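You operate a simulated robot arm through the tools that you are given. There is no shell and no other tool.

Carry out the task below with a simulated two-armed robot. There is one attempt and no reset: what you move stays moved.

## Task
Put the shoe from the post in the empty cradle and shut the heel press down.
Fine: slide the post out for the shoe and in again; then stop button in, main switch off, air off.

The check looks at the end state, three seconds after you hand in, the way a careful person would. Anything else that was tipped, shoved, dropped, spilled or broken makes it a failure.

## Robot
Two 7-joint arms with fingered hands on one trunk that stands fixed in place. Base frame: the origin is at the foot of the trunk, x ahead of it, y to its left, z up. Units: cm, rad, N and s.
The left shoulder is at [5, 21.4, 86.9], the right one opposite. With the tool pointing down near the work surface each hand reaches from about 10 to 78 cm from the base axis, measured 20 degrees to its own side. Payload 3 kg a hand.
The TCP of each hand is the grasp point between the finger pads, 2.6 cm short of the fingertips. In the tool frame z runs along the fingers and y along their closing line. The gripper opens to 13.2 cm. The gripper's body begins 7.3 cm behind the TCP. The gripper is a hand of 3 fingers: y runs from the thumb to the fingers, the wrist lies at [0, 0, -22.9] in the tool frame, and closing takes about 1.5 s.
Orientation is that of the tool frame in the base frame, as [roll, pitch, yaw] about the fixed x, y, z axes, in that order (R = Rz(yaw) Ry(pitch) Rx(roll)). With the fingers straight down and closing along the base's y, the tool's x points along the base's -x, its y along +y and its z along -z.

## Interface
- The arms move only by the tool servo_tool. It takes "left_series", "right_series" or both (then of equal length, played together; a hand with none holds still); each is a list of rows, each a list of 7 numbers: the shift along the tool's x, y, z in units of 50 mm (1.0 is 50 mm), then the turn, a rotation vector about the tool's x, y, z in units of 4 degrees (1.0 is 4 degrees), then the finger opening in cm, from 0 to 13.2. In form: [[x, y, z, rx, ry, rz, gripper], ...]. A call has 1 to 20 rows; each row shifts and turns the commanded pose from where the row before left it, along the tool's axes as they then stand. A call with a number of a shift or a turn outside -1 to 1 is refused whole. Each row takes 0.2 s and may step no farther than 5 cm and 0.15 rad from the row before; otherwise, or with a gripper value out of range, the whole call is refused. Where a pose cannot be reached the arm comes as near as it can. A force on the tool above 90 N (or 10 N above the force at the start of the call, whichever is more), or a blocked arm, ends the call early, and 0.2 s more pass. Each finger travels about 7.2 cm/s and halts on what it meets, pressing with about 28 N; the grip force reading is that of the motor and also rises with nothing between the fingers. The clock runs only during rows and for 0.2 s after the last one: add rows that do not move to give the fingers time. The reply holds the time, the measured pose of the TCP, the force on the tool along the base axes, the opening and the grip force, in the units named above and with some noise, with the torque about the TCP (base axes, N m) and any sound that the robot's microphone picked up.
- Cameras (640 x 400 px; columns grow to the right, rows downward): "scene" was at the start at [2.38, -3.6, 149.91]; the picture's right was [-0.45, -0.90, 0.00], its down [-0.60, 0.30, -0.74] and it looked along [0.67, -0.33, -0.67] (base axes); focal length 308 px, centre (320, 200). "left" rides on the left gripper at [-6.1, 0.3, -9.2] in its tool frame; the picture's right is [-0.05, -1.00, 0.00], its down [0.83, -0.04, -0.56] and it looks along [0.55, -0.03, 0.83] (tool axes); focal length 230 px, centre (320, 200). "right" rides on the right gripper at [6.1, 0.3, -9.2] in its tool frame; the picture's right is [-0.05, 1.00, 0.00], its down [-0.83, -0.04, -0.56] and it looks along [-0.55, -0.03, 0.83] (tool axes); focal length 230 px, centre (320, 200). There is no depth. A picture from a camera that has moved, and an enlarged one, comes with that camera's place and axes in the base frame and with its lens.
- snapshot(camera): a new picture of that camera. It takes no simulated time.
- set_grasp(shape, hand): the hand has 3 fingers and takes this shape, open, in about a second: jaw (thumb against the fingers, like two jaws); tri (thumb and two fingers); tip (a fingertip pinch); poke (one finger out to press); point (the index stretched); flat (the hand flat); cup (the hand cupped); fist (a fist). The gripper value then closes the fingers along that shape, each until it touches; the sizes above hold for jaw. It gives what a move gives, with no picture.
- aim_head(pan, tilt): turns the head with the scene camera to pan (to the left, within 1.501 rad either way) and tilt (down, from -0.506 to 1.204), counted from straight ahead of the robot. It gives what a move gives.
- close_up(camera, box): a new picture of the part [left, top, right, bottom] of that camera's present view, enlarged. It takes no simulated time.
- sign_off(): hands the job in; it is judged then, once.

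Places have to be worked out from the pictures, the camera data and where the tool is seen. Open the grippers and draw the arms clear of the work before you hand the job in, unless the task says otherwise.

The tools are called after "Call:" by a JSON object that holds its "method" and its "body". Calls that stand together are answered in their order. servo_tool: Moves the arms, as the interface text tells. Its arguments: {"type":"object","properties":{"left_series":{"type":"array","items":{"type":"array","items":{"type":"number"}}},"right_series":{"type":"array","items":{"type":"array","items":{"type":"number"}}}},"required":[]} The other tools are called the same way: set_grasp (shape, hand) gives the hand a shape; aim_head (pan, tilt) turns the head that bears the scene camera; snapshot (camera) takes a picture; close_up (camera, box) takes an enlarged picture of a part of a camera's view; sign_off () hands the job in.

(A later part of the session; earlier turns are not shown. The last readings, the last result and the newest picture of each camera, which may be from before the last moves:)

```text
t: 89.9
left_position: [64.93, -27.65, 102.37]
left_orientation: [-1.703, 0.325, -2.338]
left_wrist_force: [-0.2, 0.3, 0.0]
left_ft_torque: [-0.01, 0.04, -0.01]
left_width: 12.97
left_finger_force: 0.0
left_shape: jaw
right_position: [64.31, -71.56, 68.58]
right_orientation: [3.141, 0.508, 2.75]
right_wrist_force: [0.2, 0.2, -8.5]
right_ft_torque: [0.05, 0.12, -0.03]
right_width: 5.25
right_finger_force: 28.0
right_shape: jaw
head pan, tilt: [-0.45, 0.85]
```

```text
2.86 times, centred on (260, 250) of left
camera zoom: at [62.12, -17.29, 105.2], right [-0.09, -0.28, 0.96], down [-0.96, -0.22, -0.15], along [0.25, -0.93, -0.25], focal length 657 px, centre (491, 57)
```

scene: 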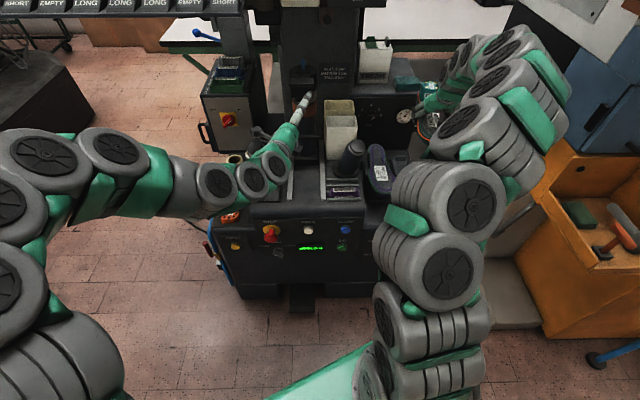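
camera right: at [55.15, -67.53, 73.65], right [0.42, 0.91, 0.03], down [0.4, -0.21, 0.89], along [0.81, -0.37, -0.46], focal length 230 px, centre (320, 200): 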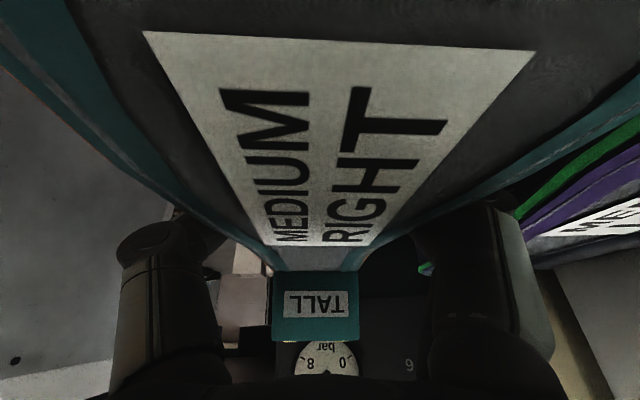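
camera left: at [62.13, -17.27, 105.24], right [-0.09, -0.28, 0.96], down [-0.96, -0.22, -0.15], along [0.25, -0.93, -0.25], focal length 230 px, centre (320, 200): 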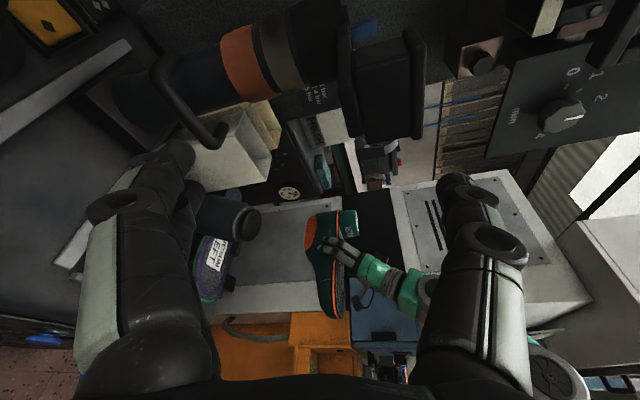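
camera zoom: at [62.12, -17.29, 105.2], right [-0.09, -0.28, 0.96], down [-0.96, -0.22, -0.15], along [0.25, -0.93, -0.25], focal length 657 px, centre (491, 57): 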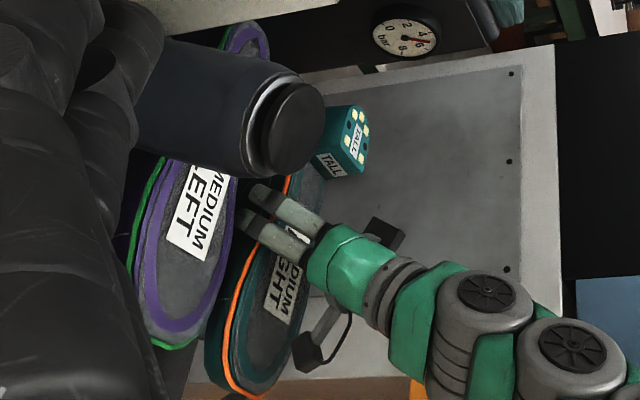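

No contact at 68.6 now, lower than where it hung up before: the alignment is better. I continue down.

Call:
{"method": "servo_tool", "body": {"right_series": [[0.0244, 0, 0.0436, 0, 0, 0, 2], [0, 0, 0, 0, 0, 0, 2]]}}

Call:
{"method": "servo_tool", "body": {"right_series": [[0.0244, 0, 0.0436, 0, 0, 0, 2], [0, 0, 0, 0, 0, 0, 2]]}}

Call:
{"method": "servo_tool", "body": {"right_series": [[0.0244, 0, 0.0436, 0, 0, 0, 2], [0, 0, 0, 0, 0, 0, 2]]}}

Call:
{"method": "close_up", "body": {"camera": "left", "box": [200, 180, 320, 320]}}

```text
t: 90.5
left_position: [64.82, -27.69, 102.42]
left_orientation: [-1.701, 0.324, -2.336]
left_wrist_force: [-0.4, 0.1, -0.1]
left_ft_torque: [-0.01, 0.01, 0.03]
left_width: 12.96
left_finger_force: 0.1
left_shape: jaw
right_position: [64.13, -71.6, 68.4]
right_orientation: [-3.141, 0.51, 2.75]
right_wrist_force: [0.1, -0.7, -8.1]
right_ft_torque: [0.06, 0.14, 0.03]
right_width: 5.23
right_finger_force: 28.0
right_shape: jaw
head pan, tilt: [-0.45, 0.85]
```

```text
t: 91.1
left_position: [64.93, -27.66, 102.43]
left_orientation: [-1.702, 0.325, -2.338]
left_wrist_force: [-0.4, -0.7, 0.0]
left_ft_torque: [-0.01, 0.0, -0.01]
left_width: 12.97
left_finger_force: 0.0
left_shape: jaw
right_position: [64.32, -71.57, 68.23]
right_orientation: [3.141, 0.514, 2.748]
right_wrist_force: [1.9, 1.6, 0.2]
right_ft_torque: [0.03, 0.18, 0.27]
right_width: 5.22
right_finger_force: 27.8
right_shape: jaw
head pan, tilt: [-0.45, 0.85]
```

```text
t: 91.7
left_position: [64.85, -27.61, 102.51]
left_orientation: [-1.702, 0.325, -2.338]
left_wrist_force: [1.0, 0.3, 0.2]
left_ft_torque: [-0.03, -0.04, 0.01]
left_width: 13.0
left_finger_force: 0.0
left_shape: jaw
right_position: [64.26, -71.57, 68.13]
right_orientation: [-3.14, 0.513, 2.748]
right_wrist_force: [0.1, 6.6, 24.9]
right_ft_torque: [-0.08, 0.21, 0.27]
right_width: 5.29
right_finger_force: 28.2
right_shape: jaw
head pan, tilt: [-0.45, 0.85]
```

```text
2.86 times, centred on (260, 250) of left
camera zoom: at [62.1, -17.24, 105.23], right [-0.09, -0.28, 0.96], down [-0.96, -0.22, -0.15], along [0.25, -0.93, -0.25], focal length 657 px, centre (491, 57)
```

zoom: 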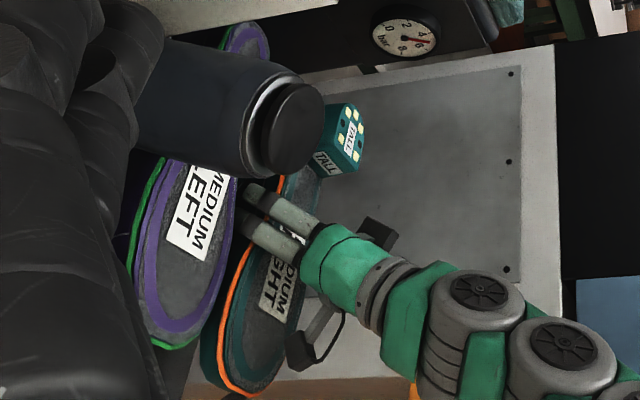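

It is seated at TCP z 68.1 (the depth I had predicted from the purple shoe), level, carrying 25 N+weight. I ease the pressure slightly and open the fingers part way.

Call:
{"method": "servo_tool", "body": {"right_series": [[-0.0146, 0, -0.0262, 0, 0, 0, 2], [0, 0, 0, 0, 0, 0, 5.2], [0, 0, 0, 0, 0, 0, 6], [0, 0, 0, 0, 0, 0, 7], [0, 0, 0, 0, 0, 0, 8], [0, 0, 0, 0, 0, 0, 9], [0, 0, 0, 0, 0, 0, 9], [0, 0, 0, 0, 0, 0, 9]]}}

Call:
{"method": "snapshot", "body": {"camera": "right"}}

Call:
{"method": "close_up", "body": {"camera": "left", "box": [200, 180, 320, 320]}}

```text
t: 93.5
left_position: [64.72, -27.69, 102.37]
left_orientation: [-1.702, 0.324, -2.336]
left_wrist_force: [0.6, -0.8, -0.7]
left_ft_torque: [0.0, 0.02, -0.01]
left_width: 12.97
left_finger_force: 0.1
left_shape: jaw
right_position: [64.12, -71.65, 67.96]
right_orientation: [3.141, 0.508, 2.748]
right_wrist_force: [0.0, -0.1, -0.4]
right_ft_torque: [-0.01, 0.01, 0.01]
right_width: 8.96
right_finger_force: 0.0
right_shape: jaw
head pan, tilt: [-0.45, 0.85]
```

```text
taken
camera right: at [55.16, -67.56, 73.06], right [0.42, 0.91, 0.03], down [0.4, -0.21, 0.89], along [0.81, -0.37, -0.46], focal length 230 px, centre (320, 200)
```

right: 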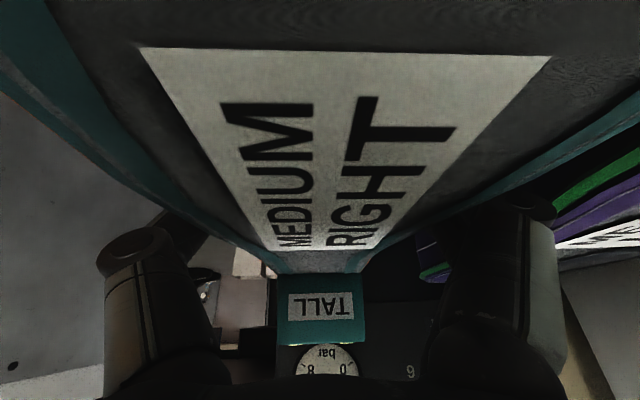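

```text
2.86 times, centred on (260, 250) of left
camera zoom: at [62.11, -17.28, 105.21], right [-0.09, -0.28, 0.96], down [-0.96, -0.22, -0.15], along [0.25, -0.93, -0.25], focal length 657 px, centre (491, 57)
```

zoom: 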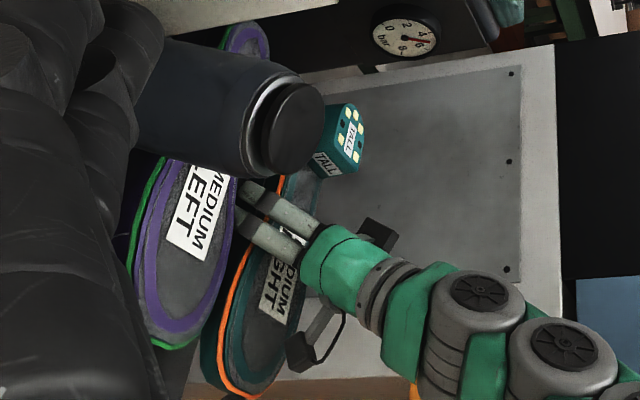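

The shoe stands by itself in the cradle, no forces on the hand. I lift the open hand straight up.

Call:
{"method": "servo_tool", "body": {"right_series": [[-0.097, 0, -0.175, 0, 0, 0, 9], [-0.097, 0, -0.175, 0, 0, 0, 9], [-0.097, 0, -0.175, 0, 0, 0, 9], [-0.097, 0, -0.175, 0, 0, 0, 9], [-0.194, 0, -0.35, 0, 0, 0, 9], [-0.194, 0, -0.35, 0, 0, 0, 9], [-0.29, 0, -0.52, 0, 0, 0, 9], [-0.29, 0, -0.52, 0, 0, 0, 9], [-0.29, 0, -0.52, 0, 0, 0, 9]]}}

Call:
{"method": "snapshot", "body": {"camera": "right"}}

Call:
{"method": "close_up", "body": {"camera": "left", "box": [200, 180, 320, 320]}}

```text
t: 95.5
left_position: [64.76, -27.64, 102.46]
left_orientation: [-1.702, 0.324, -2.338]
left_wrist_force: [0.1, 0.2, 0.2]
left_ft_torque: [0.0, 0.02, 0.0]
left_width: 12.98
left_finger_force: 0.1
left_shape: jaw
right_position: [64.12, -71.8, 85.07]
right_orientation: [3.141, 0.51, 2.749]
right_wrist_force: [-0.6, -0.4, -0.2]
right_ft_torque: [0.0, -0.02, -0.02]
right_width: 8.97
right_finger_force: 0.0
right_shape: jaw
head pan, tilt: [-0.45, 0.85]
```

```text
taken
camera right: at [55.15, -67.58, 90.04], right [0.42, 0.9, 0.03], down [0.4, -0.21, 0.89], along [0.81, -0.37, -0.46], focal length 230 px, centre (320, 200)
```

right: 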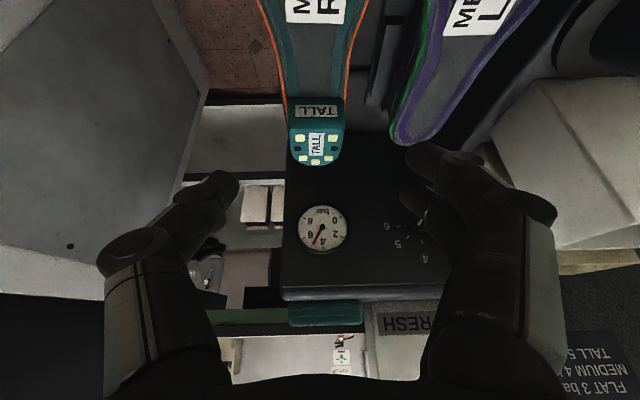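

```text
2.86 times, centred on (260, 250) of left
camera zoom: at [62.11, -17.29, 105.21], right [-0.09, -0.28, 0.96], down [-0.96, -0.22, -0.15], along [0.25, -0.93, -0.25], focal length 657 px, centre (491, 57)
```

zoom: 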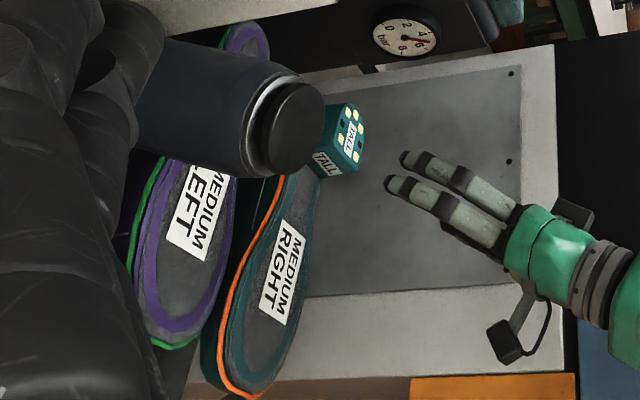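

The shoe stands next to the purple one. I draw the right hand back and up to view both from above.

Call:
{"method": "servo_tool", "body": {"right_series": [[-0.2, 0, -0.6, 0, 0, 0, 9], [-0.2, 0, -0.6, 0, 0, 0, 9], [0.5, 0, -0.6, 0, 0, 0, 9], [0.7, 0, -0.39, 0, 0, 0, 9], [0.7, 0, -0.39, 0, 0, 0, 9], [0.7, 0, -0.39, 0, 0, 0, 9], [0.7, 0, -0.39, 0, 0, 0, 9], [0.7, 0, -0.39, 0, 0, 0, 9], [0.5, 0, -0.6, 0, 0, 0, 9]]}}

Call:
{"method": "snapshot", "body": {"camera": "right"}}

Call:
{"method": "snapshot", "body": {"camera": "scene"}}

```text
t: 97.5
left_position: [64.83, -27.68, 102.52]
left_orientation: [-1.702, 0.326, -2.337]
left_wrist_force: [-0.5, 0.2, -0.6]
left_ft_torque: [-0.02, 0.01, 0.01]
left_width: 12.98
left_finger_force: 0.0
left_shape: jaw
right_position: [37.83, -60.72, 94.02]
right_orientation: [-3.139, 0.509, 2.749]
right_wrist_force: [-0.1, 1.3, 1.5]
right_ft_torque: [0.0, -0.01, 0.0]
right_width: 8.97
right_finger_force: 0.0
right_shape: jaw
head pan, tilt: [-0.45, 0.85]
```

```text
taken
camera right: at [28.81, -56.69, 99.06], right [0.42, 0.91, 0.02], down [0.4, -0.21, 0.89], along [0.81, -0.37, -0.45], focal length 230 px, centre (320, 200)
```

right: 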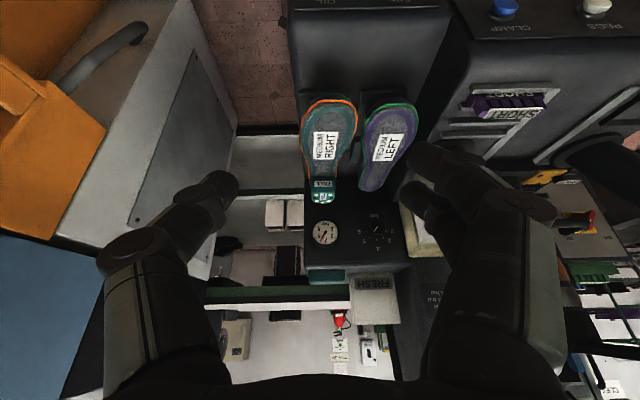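

```text
taken
```

scene: 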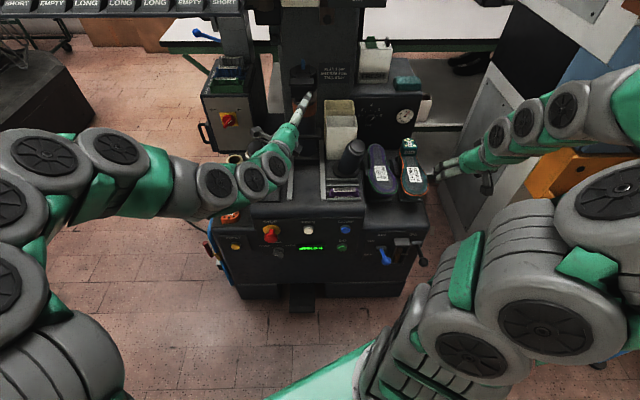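

Call:
{"method": "close_up", "body": {"camera": "right", "box": [280, 80, 440, 230]}}

Call:
{"method": "close_up", "body": {"camera": "scene", "box": [340, 110, 450, 280]}}

```text
2.67 times, centred on (360, 155) of right
camera zoom: at [28.81, -56.69, 99.06], right [0.42, 0.91, 0.02], down [0.4, -0.21, 0.89], along [0.81, -0.37, -0.45], focal length 614 px, centre (213, 320)
```

zoom: 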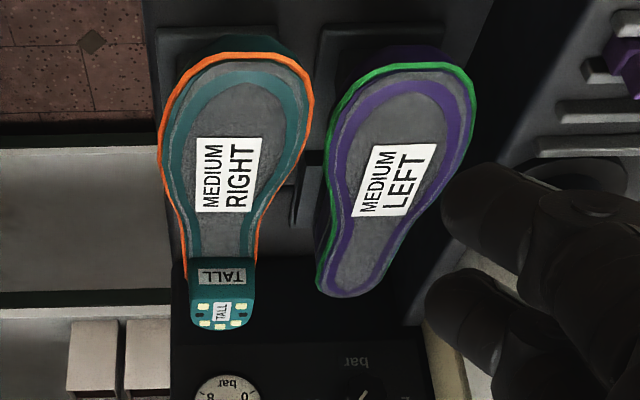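

```text
2.35 times, centred on (395, 195) of scene
camera zoom: at [1.93, -3.27, 148.97], right [-0.44, -0.9, 0.0], down [-0.68, 0.33, -0.66], along [0.59, -0.29, -0.75], focal length 725 px, centre (144, 212)
```

zoom: 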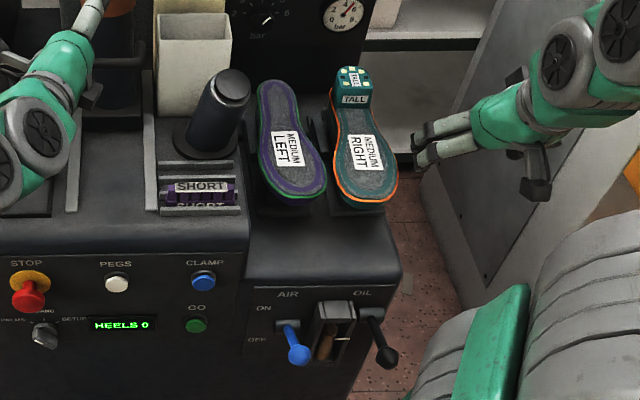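

The shoe is well in the cradle, level with its twin. Next the stop button: to learn the panel's slope and the lever positions I move the left hand to the left-front of the machine for a side look at the front panel.

Call:
{"method": "servo_tool", "body": {"left_series": [[-0.525, 0.25, -0.55, 0, 0, 0, 6], [-0.525, 0.25, -0.55, 0, 0, 0, 3], [-0.525, 0.25, -0.55, 0, 0, 0, 0], [-0.525, 0.25, -0.55, 0, 0, 0, 0], [-0.525, 0.25, -0.55, 0, 0, 0, 0], [-0.525, 0.25, -0.55, 0, 0, 0, 0], [-0.525, 0.25, -0.55, 0, 0, 0, 0], [-0.525, 0.25, -0.55, 0, 0, 0, 0], [0.25, 0.74, 0.098, 0, 0, 0, 0], [0.25, 0.74, 0.098, 0, 0, 0, 0], [0.25, 0.74, 0.098, 0, 0, 0, 0], [0.25, 0.74, 0.098, 0, 0, 0, 0], [0.25, 0.74, 0.098, 0, 0, 0, 0], [0.25, 0.74, 0.098, 0, 0, 0, 0], [0, 0, 0, 0, 0, 0, 0]]}}

Call:
{"method": "snapshot", "body": {"camera": "left"}}

Call:
{"method": "snapshot", "body": {"camera": "scene"}}

```text
t: 100.7
left_position: [64.36, -2.2, 86.55]
left_orientation: [-1.702, 0.321, -2.336]
left_wrist_force: [0.6, 0.2, 0.7]
left_ft_torque: [-0.02, -0.02, -0.02]
left_width: 0.01
left_finger_force: 27.8
left_shape: jaw
left hand out of reach, approached as far as the arm can: row 7, 8, 9, 10, 11
right_position: [37.86, -60.61, 94.05]
right_orientation: [3.141, 0.51, 2.751]
right_wrist_force: [0.5, -0.1, 0.1]
right_ft_torque: [0.01, -0.01, -0.05]
right_width: 8.96
right_finger_force: 0.0
right_shape: jaw
head pan, tilt: [-0.45, 0.85]
```

```text
taken
camera left: at [61.69, 8.11, 89.4], right [-0.09, -0.28, 0.96], down [-0.96, -0.22, -0.15], along [0.25, -0.93, -0.25], focal length 230 px, centre (320, 200)
```

left: 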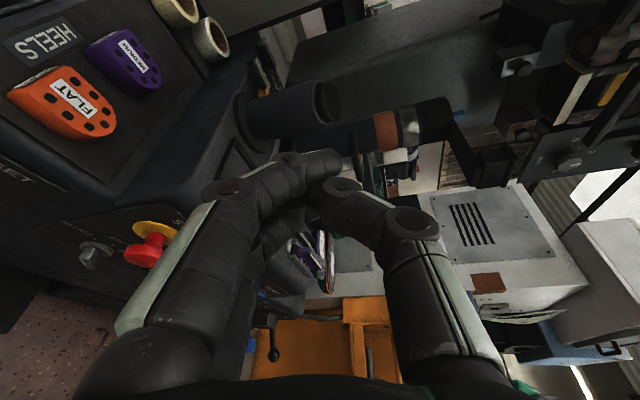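

```text
taken
```

scene: 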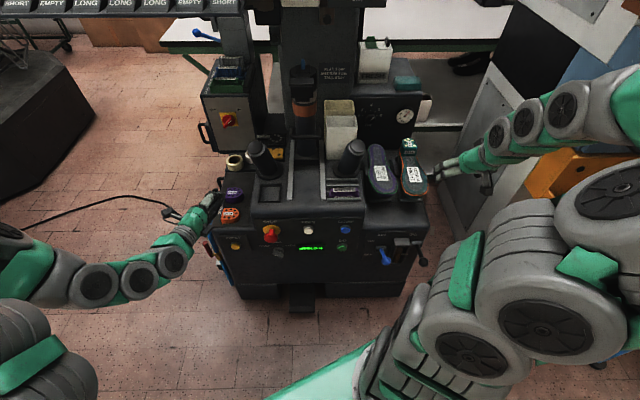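

From here the stop's cap is at (64.7, -14.6, 59.7) with its base straight behind: the panel is vertical. I zoom in on the stop and on the levers.

Call:
{"method": "close_up", "body": {"camera": "left", "box": [60, 180, 220, 300]}}

Call:
{"method": "close_up", "body": {"camera": "left", "box": [230, 280, 310, 390]}}

Call:
{"method": "close_up", "body": {"camera": "scene", "box": [355, 220, 435, 290]}}

```text
3.33 times, centred on (140, 240) of left
camera zoom: at [61.69, 8.11, 89.4], right [-0.09, -0.28, 0.96], down [-0.96, -0.22, -0.15], along [0.25, -0.93, -0.25], focal length 767 px, centre (920, 67)
```

zoom: 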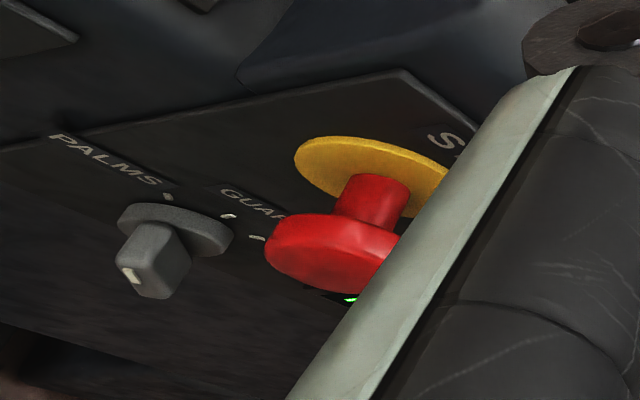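

```text
3.64 times, centred on (270, 335) of left
camera zoom: at [61.69, 8.11, 89.4], right [-0.09, -0.28, 0.96], down [-0.96, -0.22, -0.15], along [0.25, -0.93, -0.25], focal length 837 px, centre (502, -291)
```

zoom: 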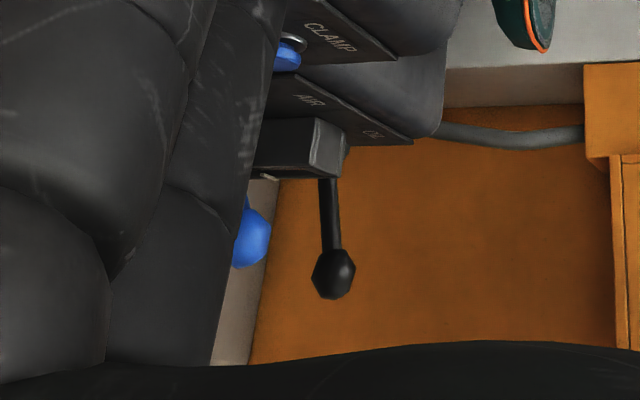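

```text
5.71 times, centred on (395, 255) of scene
camera zoom: at [1.94, -3.27, 148.97], right [-0.44, -0.9, 0.0], down [-0.68, 0.33, -0.66], along [0.59, -0.29, -0.75], focal length 1760 px, centre (-109, -114)
```

zoom: 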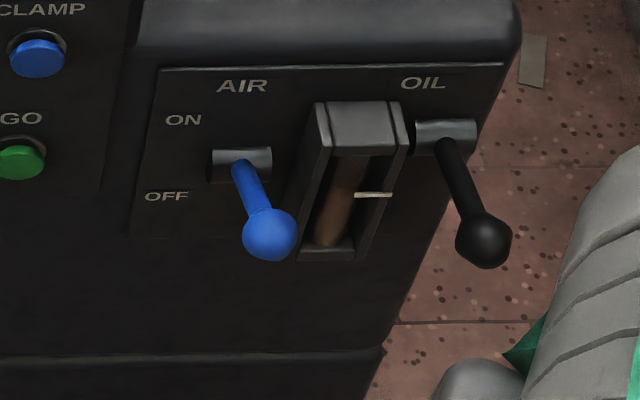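

The air lever stands about 30° up, at ON; OFF is down. First the stop: I bring the closed left hand to just in front of the stop cap.

Call:
{"method": "servo_tool", "body": {"left_series": [[0.485, 0.54, 0.0125, 0, 0, 0, 0], [0.485, 0.54, 0.0125, 0, 0, 0, 0], [0.485, 0.54, 0.0125, 0, 0, 0, 0], [0.485, 0.54, 0.0125, 0, 0, 0, 0], [0.485, 0.54, 0.0125, 0, 0, 0, 0], [0.485, 0.54, 0.0125, 0, 0, 0, 0], [0.485, 0.54, 0.0125, 0, 0, 0, 0], [0.485, 0.54, 0.0125, 0, 0, 0, 0], [0, 0, 0, 0, 0, 0, 0]]}}

Call:
{"method": "snapshot", "body": {"camera": "left"}}

Call:
{"method": "snapshot", "body": {"camera": "scene"}}

```text
t: 102.7
left_position: [54.57, -8.88, 60.17]
left_orientation: [-1.702, 0.324, -2.336]
left_wrist_force: [0.4, 0.3, 0.1]
left_ft_torque: [0.04, 0.01, -0.03]
left_width: 0.0
left_finger_force: 27.9
left_shape: jaw
right_position: [37.79, -60.72, 94.05]
right_orientation: [3.142, 0.51, 2.749]
right_wrist_force: [-0.7, 0.0, -0.5]
right_ft_torque: [0.01, 0.01, 0.0]
right_width: 8.98
right_finger_force: 0.0
right_shape: jaw
head pan, tilt: [-0.45, 0.85]
```

```text
taken
camera left: at [51.88, 1.43, 62.93], right [-0.09, -0.28, 0.96], down [-0.96, -0.22, -0.15], along [0.25, -0.93, -0.25], focal length 230 px, centre (320, 200)
```

left: 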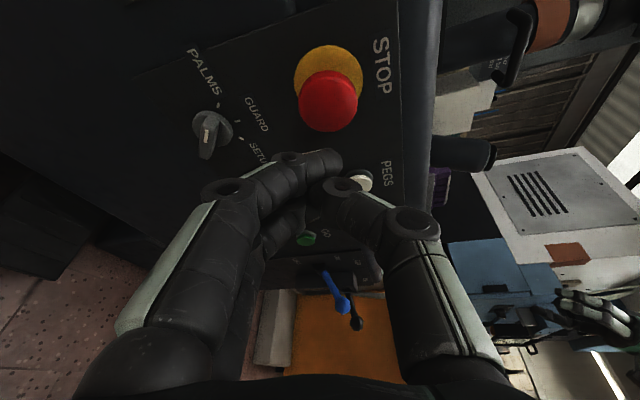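

```text
taken
```

scene: 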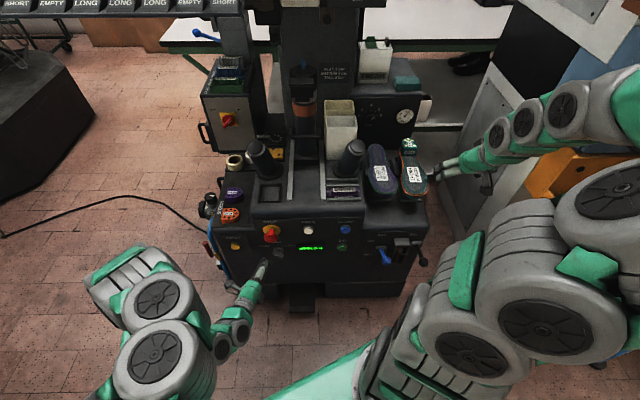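

The fingertips point at the stop cap (64.6, -14.8, 60). I advance 7 cm along the axis, then press in small steps.

Call:
{"method": "servo_tool", "body": {"left_series": [[-0.2, -0.022, 0.67, 0, 0, 0, 0], [-0.2, -0.022, 0.67, 0, 0, 0, 0], [0, 0, 0, 0, 0, 0, 0]]}}

Call:
{"method": "servo_tool", "body": {"left_series": [[-0.023, -0.0025, 0.077, 0, 0, 0, 0], [-0.023, -0.0025, 0.077, 0, 0, 0, 0], [-0.023, -0.0025, 0.077, 0, 0, 0, 0], [0, 0, 0, 0, 0, 0, 0]]}}

Call:
{"method": "snapshot", "body": {"camera": "left"}}

```text
t: 103.5
left_position: [61.05, -11.88, 60.17]
left_orientation: [-1.702, 0.323, -2.337]
left_wrist_force: [0.9, -0.4, -0.2]
left_ft_torque: [0.0, -0.04, -0.01]
left_width: 0.0
left_finger_force: 27.7
left_shape: jaw
right_position: [37.93, -60.75, 93.94]
right_orientation: [3.141, 0.51, 2.748]
right_wrist_force: [0.3, -0.5, -0.5]
right_ft_torque: [0.03, -0.01, 0.0]
right_width: 8.98
right_finger_force: 0.0
right_shape: jaw
head pan, tilt: [-0.45, 0.85]
```

```text
t: 104.5
left_position: [62.09, -12.44, 60.03]
left_orientation: [-1.704, 0.323, -2.337]
left_wrist_force: [-15.2, 8.5, -5.4]
left_ft_torque: [-0.04, -0.03, 0.17]
left_width: 0.0
left_finger_force: 28.0
left_shape: jaw
right_position: [37.89, -60.62, 94.16]
right_orientation: [-3.141, 0.511, 2.749]
right_wrist_force: [-0.3, 1.0, 1.0]
right_ft_torque: [0.03, -0.01, 0.04]
right_width: 8.98
right_finger_force: 0.0
right_shape: jaw
head pan, tilt: [-0.45, 0.85]
heard: click
```

```text
taken
camera left: at [59.27, -2.13, 62.85], right [-0.09, -0.28, 0.95], down [-0.96, -0.22, -0.15], along [0.25, -0.93, -0.25], focal length 230 px, centre (320, 200)
```

left: 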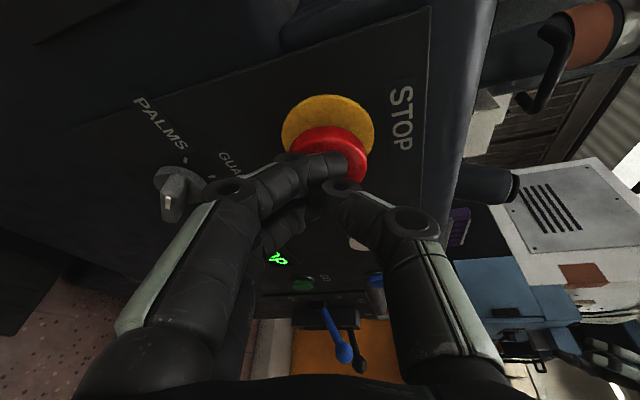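

A click was heard and the cap went in. I press a few millimetres more to be sure it has latched, then draw back to look.

Call:
{"method": "servo_tool", "body": {"left_series": [[-0.023, -0.0025, 0.077, 0, 0, 0, 0], [0, 0, 0, 0, 0, 0, 0]]}}

Call:
{"method": "servo_tool", "body": {"left_series": [[0.1, 0.011, -0.335, 0, 0, 0, 0], [0.2, 0.022, -0.67, 0, 0, 0, 0], [0.2, 0.022, -0.67, 0, 0, 0, 0], [0, 0, 0, 0, 0, 0, 0]]}}

Call:
{"method": "snapshot", "body": {"camera": "left"}}

Call:
{"method": "close_up", "body": {"camera": "scene", "box": [220, 200, 360, 300]}}

```text
t: 105.1
left_position: [62.36, -12.78, 60.0]
left_orientation: [-1.704, 0.324, -2.335]
left_wrist_force: [-25.8, 13.0, -2.3]
left_ft_torque: [-0.08, -0.13, 0.07]
left_width: 0.0
left_finger_force: 28.0
left_shape: jaw
right_position: [37.8, -60.71, 93.99]
right_orientation: [3.141, 0.509, 2.749]
right_wrist_force: [0.2, -0.4, -0.4]
right_ft_torque: [0.01, -0.01, -0.04]
right_width: 8.95
right_finger_force: 0.1
right_shape: jaw
head pan, tilt: [-0.45, 0.85]
```

```text
t: 106.1
left_position: [54.63, -8.87, 60.01]
left_orientation: [-1.702, 0.324, -2.339]
left_wrist_force: [0.0, -0.3, 0.4]
left_ft_torque: [-0.01, 0.01, 0.01]
left_width: 0.0
left_finger_force: 28.2
left_shape: jaw
right_position: [37.84, -60.79, 94.11]
right_orientation: [3.141, 0.509, 2.749]
right_wrist_force: [0.0, 0.4, -0.4]
right_ft_torque: [0.0, -0.03, -0.01]
right_width: 8.94
right_finger_force: 0.0
right_shape: jaw
head pan, tilt: [-0.45, 0.85]
```

```text
taken
camera left: at [51.89, 1.47, 62.91], right [-0.09, -0.28, 0.95], down [-0.96, -0.22, -0.16], along [0.25, -0.93, -0.25], focal length 230 px, centre (320, 200)
```

left: 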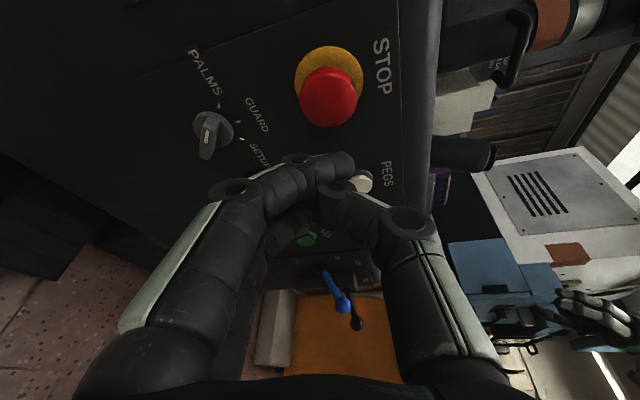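

```text
4.00 times, centred on (290, 250) of scene
camera zoom: at [1.94, -3.27, 148.97], right [-0.44, -0.9, 0.0], down [-0.68, 0.33, -0.66], along [0.59, -0.29, -0.75], focal length 1232 px, centre (440, 0)
```

zoom: 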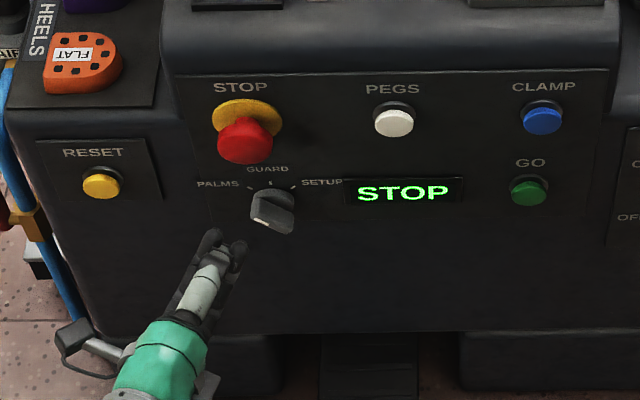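

The display now reads STOP. Now the main switch: I take the left hand out to the left and up, and roll it back to level.

Call:
{"method": "servo_tool", "body": {"left_series": [[-0.7, -0.327, -0.218, 0, 0, 0, 0], [-0.7, -0.327, -0.218, 0, 0, 0, 0], [-0.7, -0.327, -0.218, 0, 0, 0, 0], [-0.7, -0.327, -0.218, 0, 0, 0, 0], [-0.7, -0.327, -0.218, 0, 0, 0, 0], [-0.7, -0.327, -0.218, 0, 0, 0, 0], [-0.7, -0.327, -0.218, 0, 0, 0, 0], [-0.7, -0.327, -0.218, 0, 0, 0, 0], [-0.7, -0.327, -0.218, 0, 0, 0, 0], [0, 0, 0, 0, 0, 0, 0]]}}

Call:
{"method": "servo_tool", "body": {"left_series": [[0, 0, 0, 0, 0, 1, 0], [0, 0, 0, 0, 0, 1, 0], [0, 0, 0, 0, 0, 1, 0], [0, 0, 0, 0, 0, 1, 0], [0, 0, 0, 0, 0, 1, 0], [0, 0, 0, 0, 0, 1, 0], [0, 0, 0, 0, 0, 1, 0], [0, 0, 0, 0, 0, 1, 0], [0, 0, 0, 0, 0, 1, 0], [0, 0, 0, 0, 0, 1, 0], [0, 0, 0, 0, 0, 1, 0], [0, 0, 0, 0, 0, 1, 0], [0, 0, 0, 0, 0, 1, 0], [0, 0, 0, 0, 0, 1, 0], [0, 0, 0, 0, 0, 1, 0], [0, 0, 0, 0, 0, 1, 0], [0, 0, 0, 0, 0, 1, 0], [0, 0, 0, 0, 0, 0.5, 0]]}}

Call:
{"method": "snapshot", "body": {"camera": "left"}}

```text
t: 108.3
left_position: [66.21, 14.43, 85.3]
left_orientation: [-1.703, 0.323, -2.337]
left_wrist_force: [-0.1, -0.4, 0.5]
left_ft_torque: [0.03, 0.02, 0.02]
left_width: 0.0
left_finger_force: 27.8
left_shape: jaw
right_position: [37.86, -60.8, 94.04]
right_orientation: [3.142, 0.51, 2.748]
right_wrist_force: [0.8, 0.2, -0.3]
right_ft_torque: [0.02, 0.01, -0.02]
right_width: 8.96
right_finger_force: 0.0
right_shape: jaw
head pan, tilt: [-0.45, 0.85]
```

```text
t: 112.1
left_position: [66.17, 14.41, 85.21]
left_orientation: [-2.97, 1.444, 2.591]
left_wrist_force: [-0.5, -0.2, 0.3]
left_ft_torque: [-0.04, 0.02, 0.0]
left_width: 0.0
left_finger_force: 28.1
left_shape: jaw
right_position: [37.95, -60.86, 94.1]
right_orientation: [-3.14, 0.511, 2.749]
right_wrist_force: [-0.5, -0.4, -0.4]
right_ft_torque: [-0.01, 0.01, -0.02]
right_width: 8.97
right_finger_force: 0.0
right_shape: jaw
head pan, tilt: [-0.45, 0.85]
```

```text
taken
camera left: at [60.18, 20.29, 92.44], right [-0.65, -0.75, 0.07], down [-0.53, 0.39, -0.75], along [0.54, -0.53, -0.65], focal length 230 px, centre (320, 200)
```

left: 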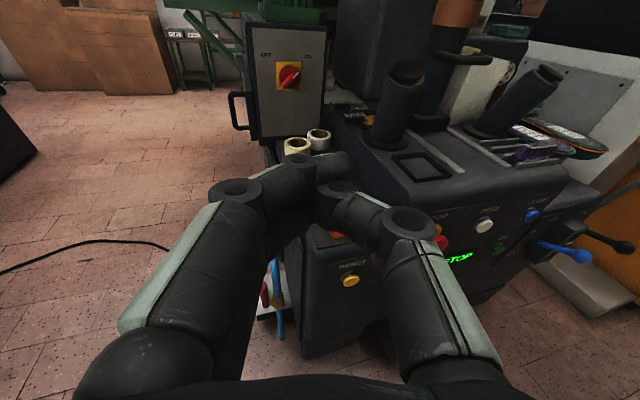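

I turn the hand to face along the machine axis, level, and advance along the machine's left side toward the switch box at z≈84.

Call:
{"method": "servo_tool", "body": {"left_series": [[0, 0, 0, -1, -0.44, 0, 0], [0, 0, 0, -1, -0.44, 0, 0], [0, 0, 0, -1, -0.44, 0, 0], [0, 0, 0, -1, -0.44, 0, 0], [0, 0, 0.8, 0, 0, 0, 3], [0, 0, 0.8, 0, 0, 0, 5], [0, 0, 0.8, 0, 0, 0, 7], [0, 0, 0.8, 0, 0, 0, 7], [0, 0, 0.8, 0, 0, 0, 7], [0, 0, 0.8, 0, 0, 0, 7], [0, 0, 0.8, 0, 0, 0, 7], [0, 0, 0.8, 0, 0, 0, 7], [0, 0, 0, 0, 0, 0, 7]]}}

Call:
{"method": "snapshot", "body": {"camera": "left"}}

Call:
{"method": "snapshot", "body": {"camera": "scene"}}

```text
t: 114.9
left_position: [95.15, 0.68, 85.11]
left_orientation: [-2.389, 1.564, -2.835]
left_wrist_force: [0.8, 0.5, -0.3]
left_ft_torque: [0.02, -0.04, 0.03]
left_width: 6.97
left_finger_force: 0.1
left_shape: jaw
right_position: [37.83, -60.85, 94.02]
right_orientation: [-3.141, 0.511, 2.749]
right_wrist_force: [0.4, -1.2, -0.7]
right_ft_torque: [0.0, -0.02, -0.03]
right_width: 8.98
right_finger_force: 0.1
right_shape: jaw
head pan, tilt: [-0.45, 0.85]
```

```text
taken
camera left: at [87.06, 4.95, 91.34], right [-0.43, -0.9, 0.06], down [-0.53, 0.2, -0.83], along [0.74, -0.38, -0.56], focal length 230 px, centre (320, 200)
```

left: 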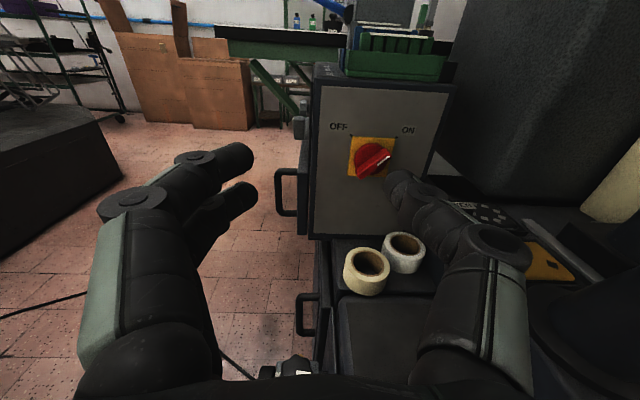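

```text
taken
```

scene: 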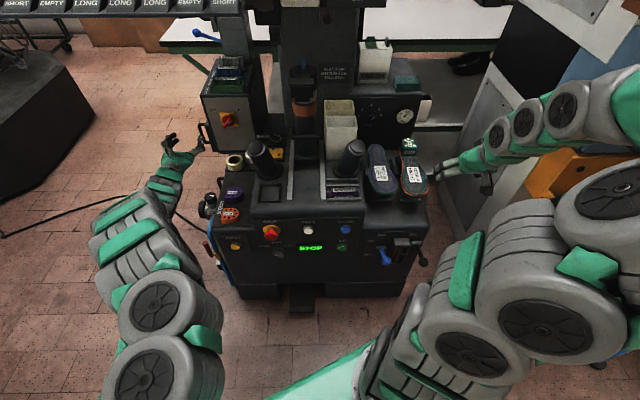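

Now I go on toward the switch: 13 cm forward, 7 cm right, 5 cm down, and see whether the arm keeps up.

Call:
{"method": "servo_tool", "body": {"left_series": [[0.25, -0.35, 0.65, 0, 0, 0, 7], [0.25, -0.35, 0.65, 0, 0, 0, 7], [0.25, -0.35, 0.65, 0, 0, 0, 7], [0.25, -0.35, 0.65, 0, 0, 0, 7], [0, 0, 0, 0, 0, 0, 7]]}}

Call:
{"method": "snapshot", "body": {"camera": "left"}}

Call:
{"method": "snapshot", "body": {"camera": "scene"}}

```text
t: 116.1
left_position: [103.78, -10.97, 80.17]
left_orientation: [-2.344, 1.563, -2.783]
left_wrist_force: [-0.1, 0.0, -0.7]
left_ft_torque: [0.0, -0.01, 0.0]
left_width: 6.95
left_finger_force: 0.1
left_shape: jaw
right_position: [37.97, -60.72, 93.97]
right_orientation: [3.141, 0.509, 2.748]
right_wrist_force: [0.2, 0.2, 0.0]
right_ft_torque: [0.02, 0.02, -0.01]
right_width: 8.97
right_finger_force: 0.0
right_shape: jaw
head pan, tilt: [-0.45, 0.85]
```

```text
taken
camera left: at [95.68, -6.79, 86.3], right [-0.43, -0.9, 0.06], down [-0.53, 0.2, -0.83], along [0.74, -0.38, -0.56], focal length 230 px, centre (320, 200)
```

left: 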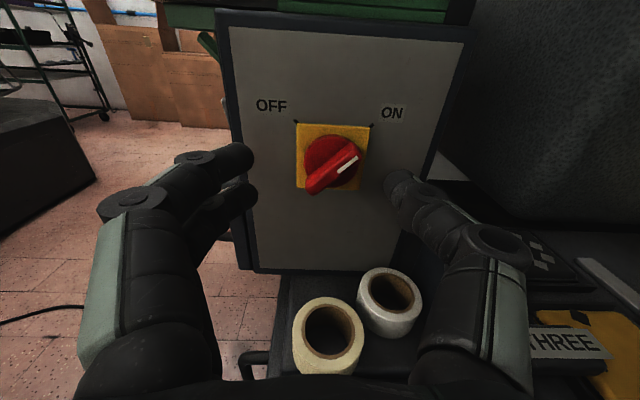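

```text
taken
```

scene: 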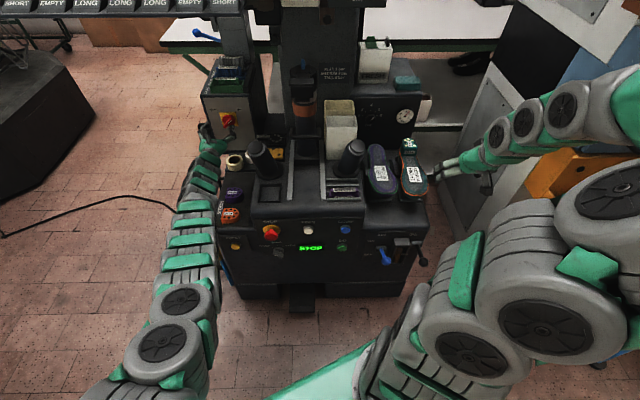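

The arm reached (103.8, -11, 80.2) without complaint; the knob bar is 6 cm ahead. I roll the hand 45° so that the fingers close across the bar, and centre on the knob.

Call:
{"method": "servo_tool", "body": {"left_series": [[0, 0, 0, 0, 0, 1, 7], [0, 0, 0, 0, 0, 1, 7], [0, 0, 0, 0, 0, 1, 7], [0, 0, 0, 0, 0, 1, 7], [0, 0, 0, 0, 0, 1, 7], [0, 0, 0, 0, 0, 1, 7], [0, 0, 0, 0, 0, 1, 7], [0, 0, 0, 0, 0, 1, 7], [0, 0, 0, 0, 0, 1, 7], [0, 0, 0, 0, 0, 1, 7], [0, 0, 0, 0, 0, 1, 7], [0, 0, 0, 0, 0, 0, 7]]}}

Call:
{"method": "snapshot", "body": {"camera": "left"}}

```text
t: 118.7
left_position: [103.77, -11.24, 80.1]
left_orientation: [1.578, 0.808, 1.134]
left_wrist_force: [0.5, -0.4, 0.5]
left_ft_torque: [0.02, 0.01, 0.01]
left_width: 6.93
left_finger_force: 0.0
left_shape: jaw
right_position: [37.93, -60.81, 94.14]
right_orientation: [-3.142, 0.508, 2.747]
right_wrist_force: [0.2, -0.2, 0.1]
right_ft_torque: [0.03, 0.01, 0.01]
right_width: 8.98
right_finger_force: 0.0
right_shape: jaw
head pan, tilt: [-0.45, 0.85]
```

```text
taken
camera left: at [93.77, -10.91, 84.69], right [-0.33, -0.68, -0.65], down [-0.27, 0.73, -0.63], along [0.91, -0.03, -0.42], focal length 230 px, centre (320, 200)
```

left: 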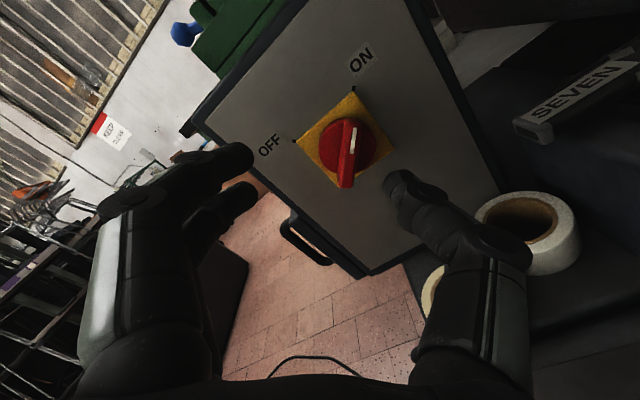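

The bar now stands upright between the fingers in this view. I centre the hand (2 cm right) and move 4.5 cm forward so that the finger ends come around the bar.

Call:
{"method": "servo_tool", "body": {"left_series": [[0.055, -0.2, 0.1, 0, 0, 0, 6], [0.055, -0.2, 0.2, 0, 0, 0, 6], [0, 0, 0.3, 0, 0, 0, 6], [0, 0, 0.3, 0, 0, 0, 6], [0, 0, 0, 0, 0, 0, 6]]}}

Call:
{"method": "snapshot", "body": {"camera": "left"}}

Call:
{"method": "close_up", "body": {"camera": "scene", "box": [190, 80, 290, 170]}}

```text
t: 119.9
left_position: [104.33, -12.14, 78.84]
left_orientation: [1.579, 0.807, 1.132]
left_wrist_force: [0.2, 0.2, -1.5]
left_ft_torque: [-0.02, -0.05, -0.02]
left_width: 6.06
left_finger_force: 0.0
left_shape: jaw
left hand out of reach, approached as far as the arm can: row 2, 3, 4
right_position: [37.9, -60.65, 94.07]
right_orientation: [3.141, 0.51, 2.748]
right_wrist_force: [0.6, 0.4, 0.6]
right_ft_torque: [-0.01, 0.04, -0.01]
right_width: 8.96
right_finger_force: 0.0
right_shape: jaw
head pan, tilt: [-0.45, 0.85]
```

```text
taken
camera left: at [94.28, -11.98, 83.46], right [-0.33, -0.68, -0.65], down [-0.27, 0.73, -0.63], along [0.91, -0.03, -0.42], focal length 230 px, centre (320, 200)
```

left: 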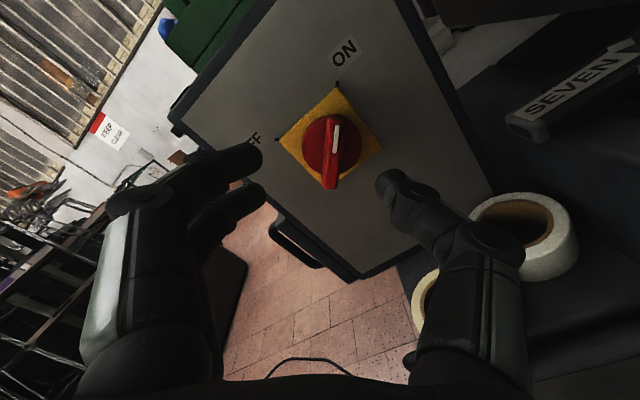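

```text
4.44 times, centred on (240, 125) of scene
camera zoom: at [1.94, -3.27, 148.97], right [-0.44, -0.9, 0.0], down [-0.68, 0.33, -0.66], along [0.59, -0.29, -0.75], focal length 1369 px, centre (676, 533)
```

zoom: 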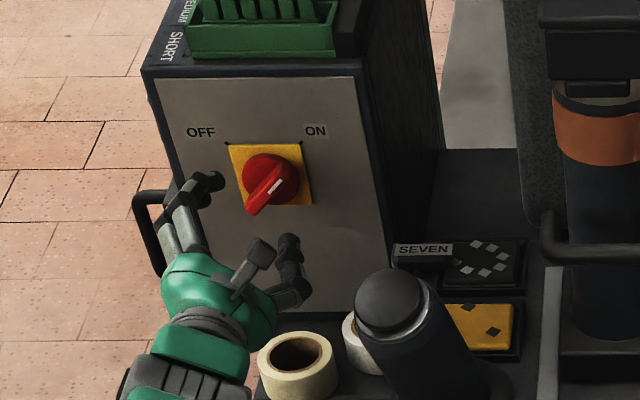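

The left arm ends about 4 cm short (wrist limit ≈82.5 cm from the shoulder). A stretched index finger is longer than the bent jaw fingers, so I back off a little, change the left hand to "point", and look at how far it extends.

Call:
{"method": "servo_tool", "body": {"left_series": [[0, 0, -0.8, 0, 0, 0, 6], [0, 0, -0.8, 0, 0, 0, 6], [0, 0, 0, 0, 0, 0, 6]]}}

Call:
{"method": "set_grasp", "body": {"hand": "left", "shape": "point"}}

Call:
{"method": "snapshot", "body": {"camera": "left"}}

Call:
{"method": "close_up", "body": {"camera": "scene", "box": [170, 80, 290, 190]}}

```text
t: 120.7
left_position: [97.03, -8.82, 78.82]
left_orientation: [1.576, 0.807, 1.13]
left_wrist_force: [-0.5, 0.7, 0.0]
left_ft_torque: [0.0, 0.03, 0.02]
left_width: 5.99
left_finger_force: 0.0
left_shape: jaw
right_position: [37.9, -60.77, 93.95]
right_orientation: [3.141, 0.51, 2.749]
right_wrist_force: [0.9, -0.5, 0.5]
right_ft_torque: [-0.01, 0.01, -0.04]
right_width: 8.95
right_finger_force: 0.0
right_shape: jaw
head pan, tilt: [-0.45, 0.85]
```

```text
t: 121.6
left_position: [97.03, -8.99, 78.82]
left_orientation: [1.579, 0.806, 1.134]
left_wrist_force: [0.5, 0.3, -0.2]
left_ft_torque: [-0.04, 0.04, -0.01]
left_width: 0.03
left_finger_force: 0.1
left_shape: point
right_position: [37.93, -60.73, 93.98]
right_orientation: [-3.141, 0.51, 2.748]
right_wrist_force: [-0.1, 0.0, -0.3]
right_ft_torque: [0.02, -0.01, -0.01]
right_width: 8.96
right_finger_force: 0.0
right_shape: jaw
head pan, tilt: [-0.45, 0.85]
```

```text
taken
camera left: at [87.03, -8.63, 83.52], right [-0.33, -0.68, -0.65], down [-0.27, 0.73, -0.63], along [0.91, -0.03, -0.42], focal length 230 px, centre (320, 200)
```

left: 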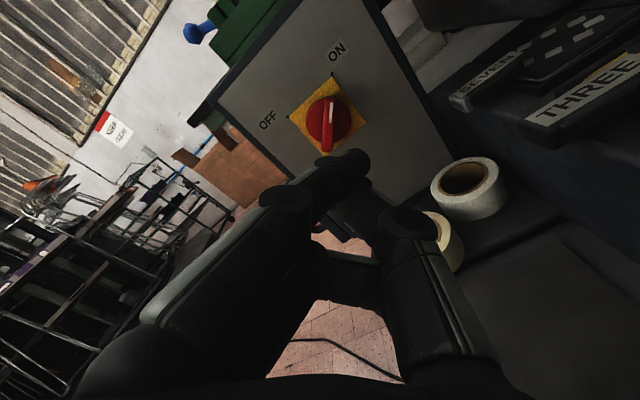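

```text
3.64 times, centred on (230, 135) of scene
camera zoom: at [1.94, -3.27, 148.97], right [-0.44, -0.9, 0.0], down [-0.68, 0.33, -0.66], along [0.59, -0.29, -0.75], focal length 1120 px, centre (647, 436)
```

zoom: 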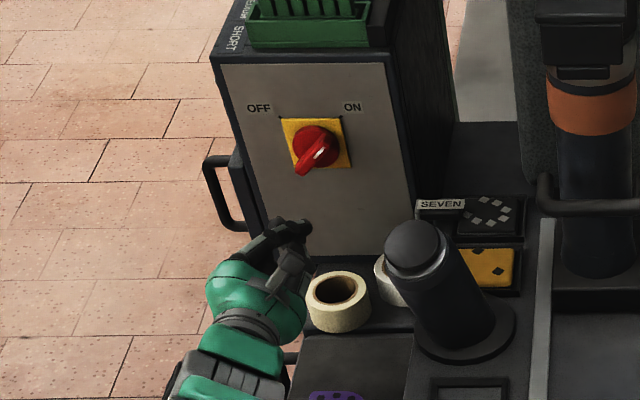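

The index tip reaches roughly 5–5.5 cm beyond the grasp point, giving almost enough. I check whether "poke" or "flat" extends further.

Call:
{"method": "set_grasp", "body": {"hand": "left", "shape": "poke"}}

Call:
{"method": "snapshot", "body": {"camera": "left"}}

Call:
{"method": "close_up", "body": {"camera": "scene", "box": [170, 80, 290, 190]}}

Call:
{"method": "set_grasp", "body": {"hand": "left", "shape": "flat"}}

Call:
{"method": "snapshot", "body": {"camera": "left"}}

Call:
{"method": "close_up", "body": {"camera": "scene", "box": [170, 80, 290, 190]}}

```text
t: 122.5
left_position: [96.99, -8.85, 78.9]
left_orientation: [1.579, 0.808, 1.132]
left_wrist_force: [-0.4, 0.3, 0.0]
left_ft_torque: [-0.02, -0.02, 0.03]
left_width: 0.0
left_finger_force: 0.0
left_shape: poke
right_position: [37.86, -60.66, 93.9]
right_orientation: [-3.141, 0.508, 2.749]
right_wrist_force: [0.1, 1.3, 0.4]
right_ft_torque: [0.01, -0.01, 0.02]
right_width: 8.97
right_finger_force: 0.0
right_shape: jaw
head pan, tilt: [-0.45, 0.85]
```

```text
taken
camera left: at [87.03, -8.63, 83.52], right [-0.33, -0.68, -0.65], down [-0.27, 0.73, -0.63], along [0.91, -0.03, -0.42], focal length 230 px, centre (320, 200)
```

left: 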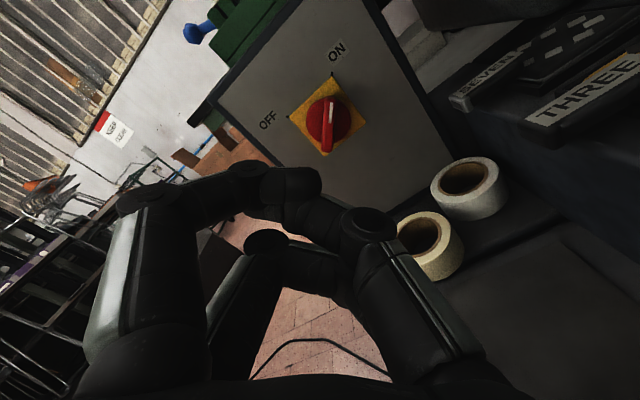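

```text
3.64 times, centred on (230, 135) of scene
camera zoom: at [1.94, -3.27, 148.97], right [-0.44, -0.9, 0.0], down [-0.68, 0.33, -0.66], along [0.59, -0.29, -0.75], focal length 1120 px, centre (647, 436)
```

zoom: 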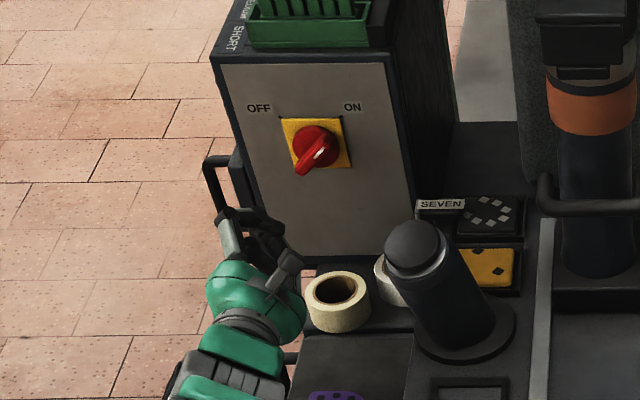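

```text
t: 123.4
left_position: [97.0, -8.91, 78.78]
left_orientation: [1.575, 0.805, 1.131]
left_wrist_force: [-0.1, 0.0, -0.5]
left_ft_torque: [0.02, 0.01, 0.0]
left_width: 12.61
left_finger_force: 0.1
left_shape: flat
right_position: [37.85, -60.69, 94.06]
right_orientation: [3.141, 0.51, 2.747]
right_wrist_force: [0.3, 0.4, 0.2]
right_ft_torque: [-0.01, -0.02, -0.02]
right_width: 8.97
right_finger_force: 0.1
right_shape: jaw
head pan, tilt: [-0.45, 0.85]
```

```text
taken
camera left: at [87.03, -8.63, 83.53], right [-0.33, -0.68, -0.65], down [-0.27, 0.73, -0.63], along [0.91, -0.03, -0.42], focal length 230 px, centre (320, 200)
```

left: 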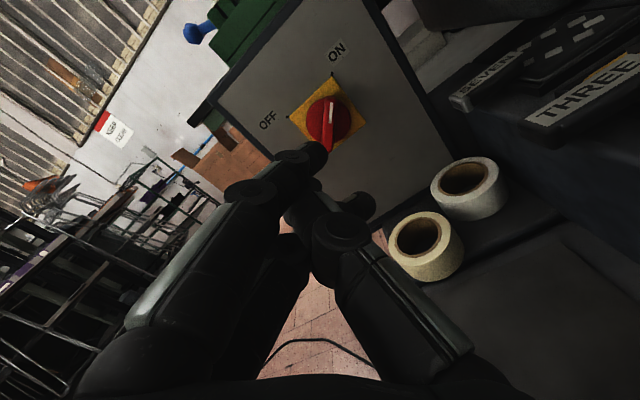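

```text
3.64 times, centred on (230, 135) of scene
camera zoom: at [1.94, -3.27, 148.97], right [-0.44, -0.9, 0.0], down [-0.68, 0.33, -0.66], along [0.59, -0.29, -0.75], focal length 1120 px, centre (647, 436)
```

zoom: 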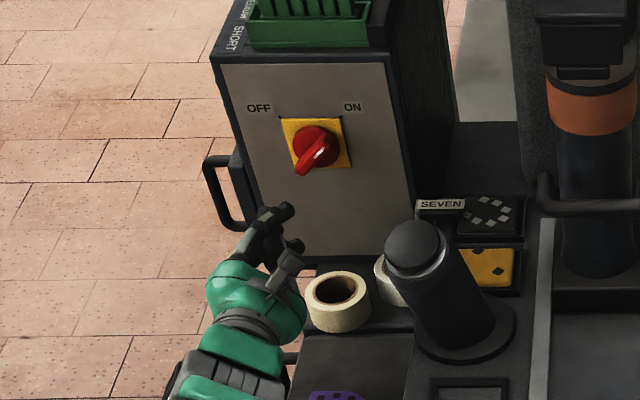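

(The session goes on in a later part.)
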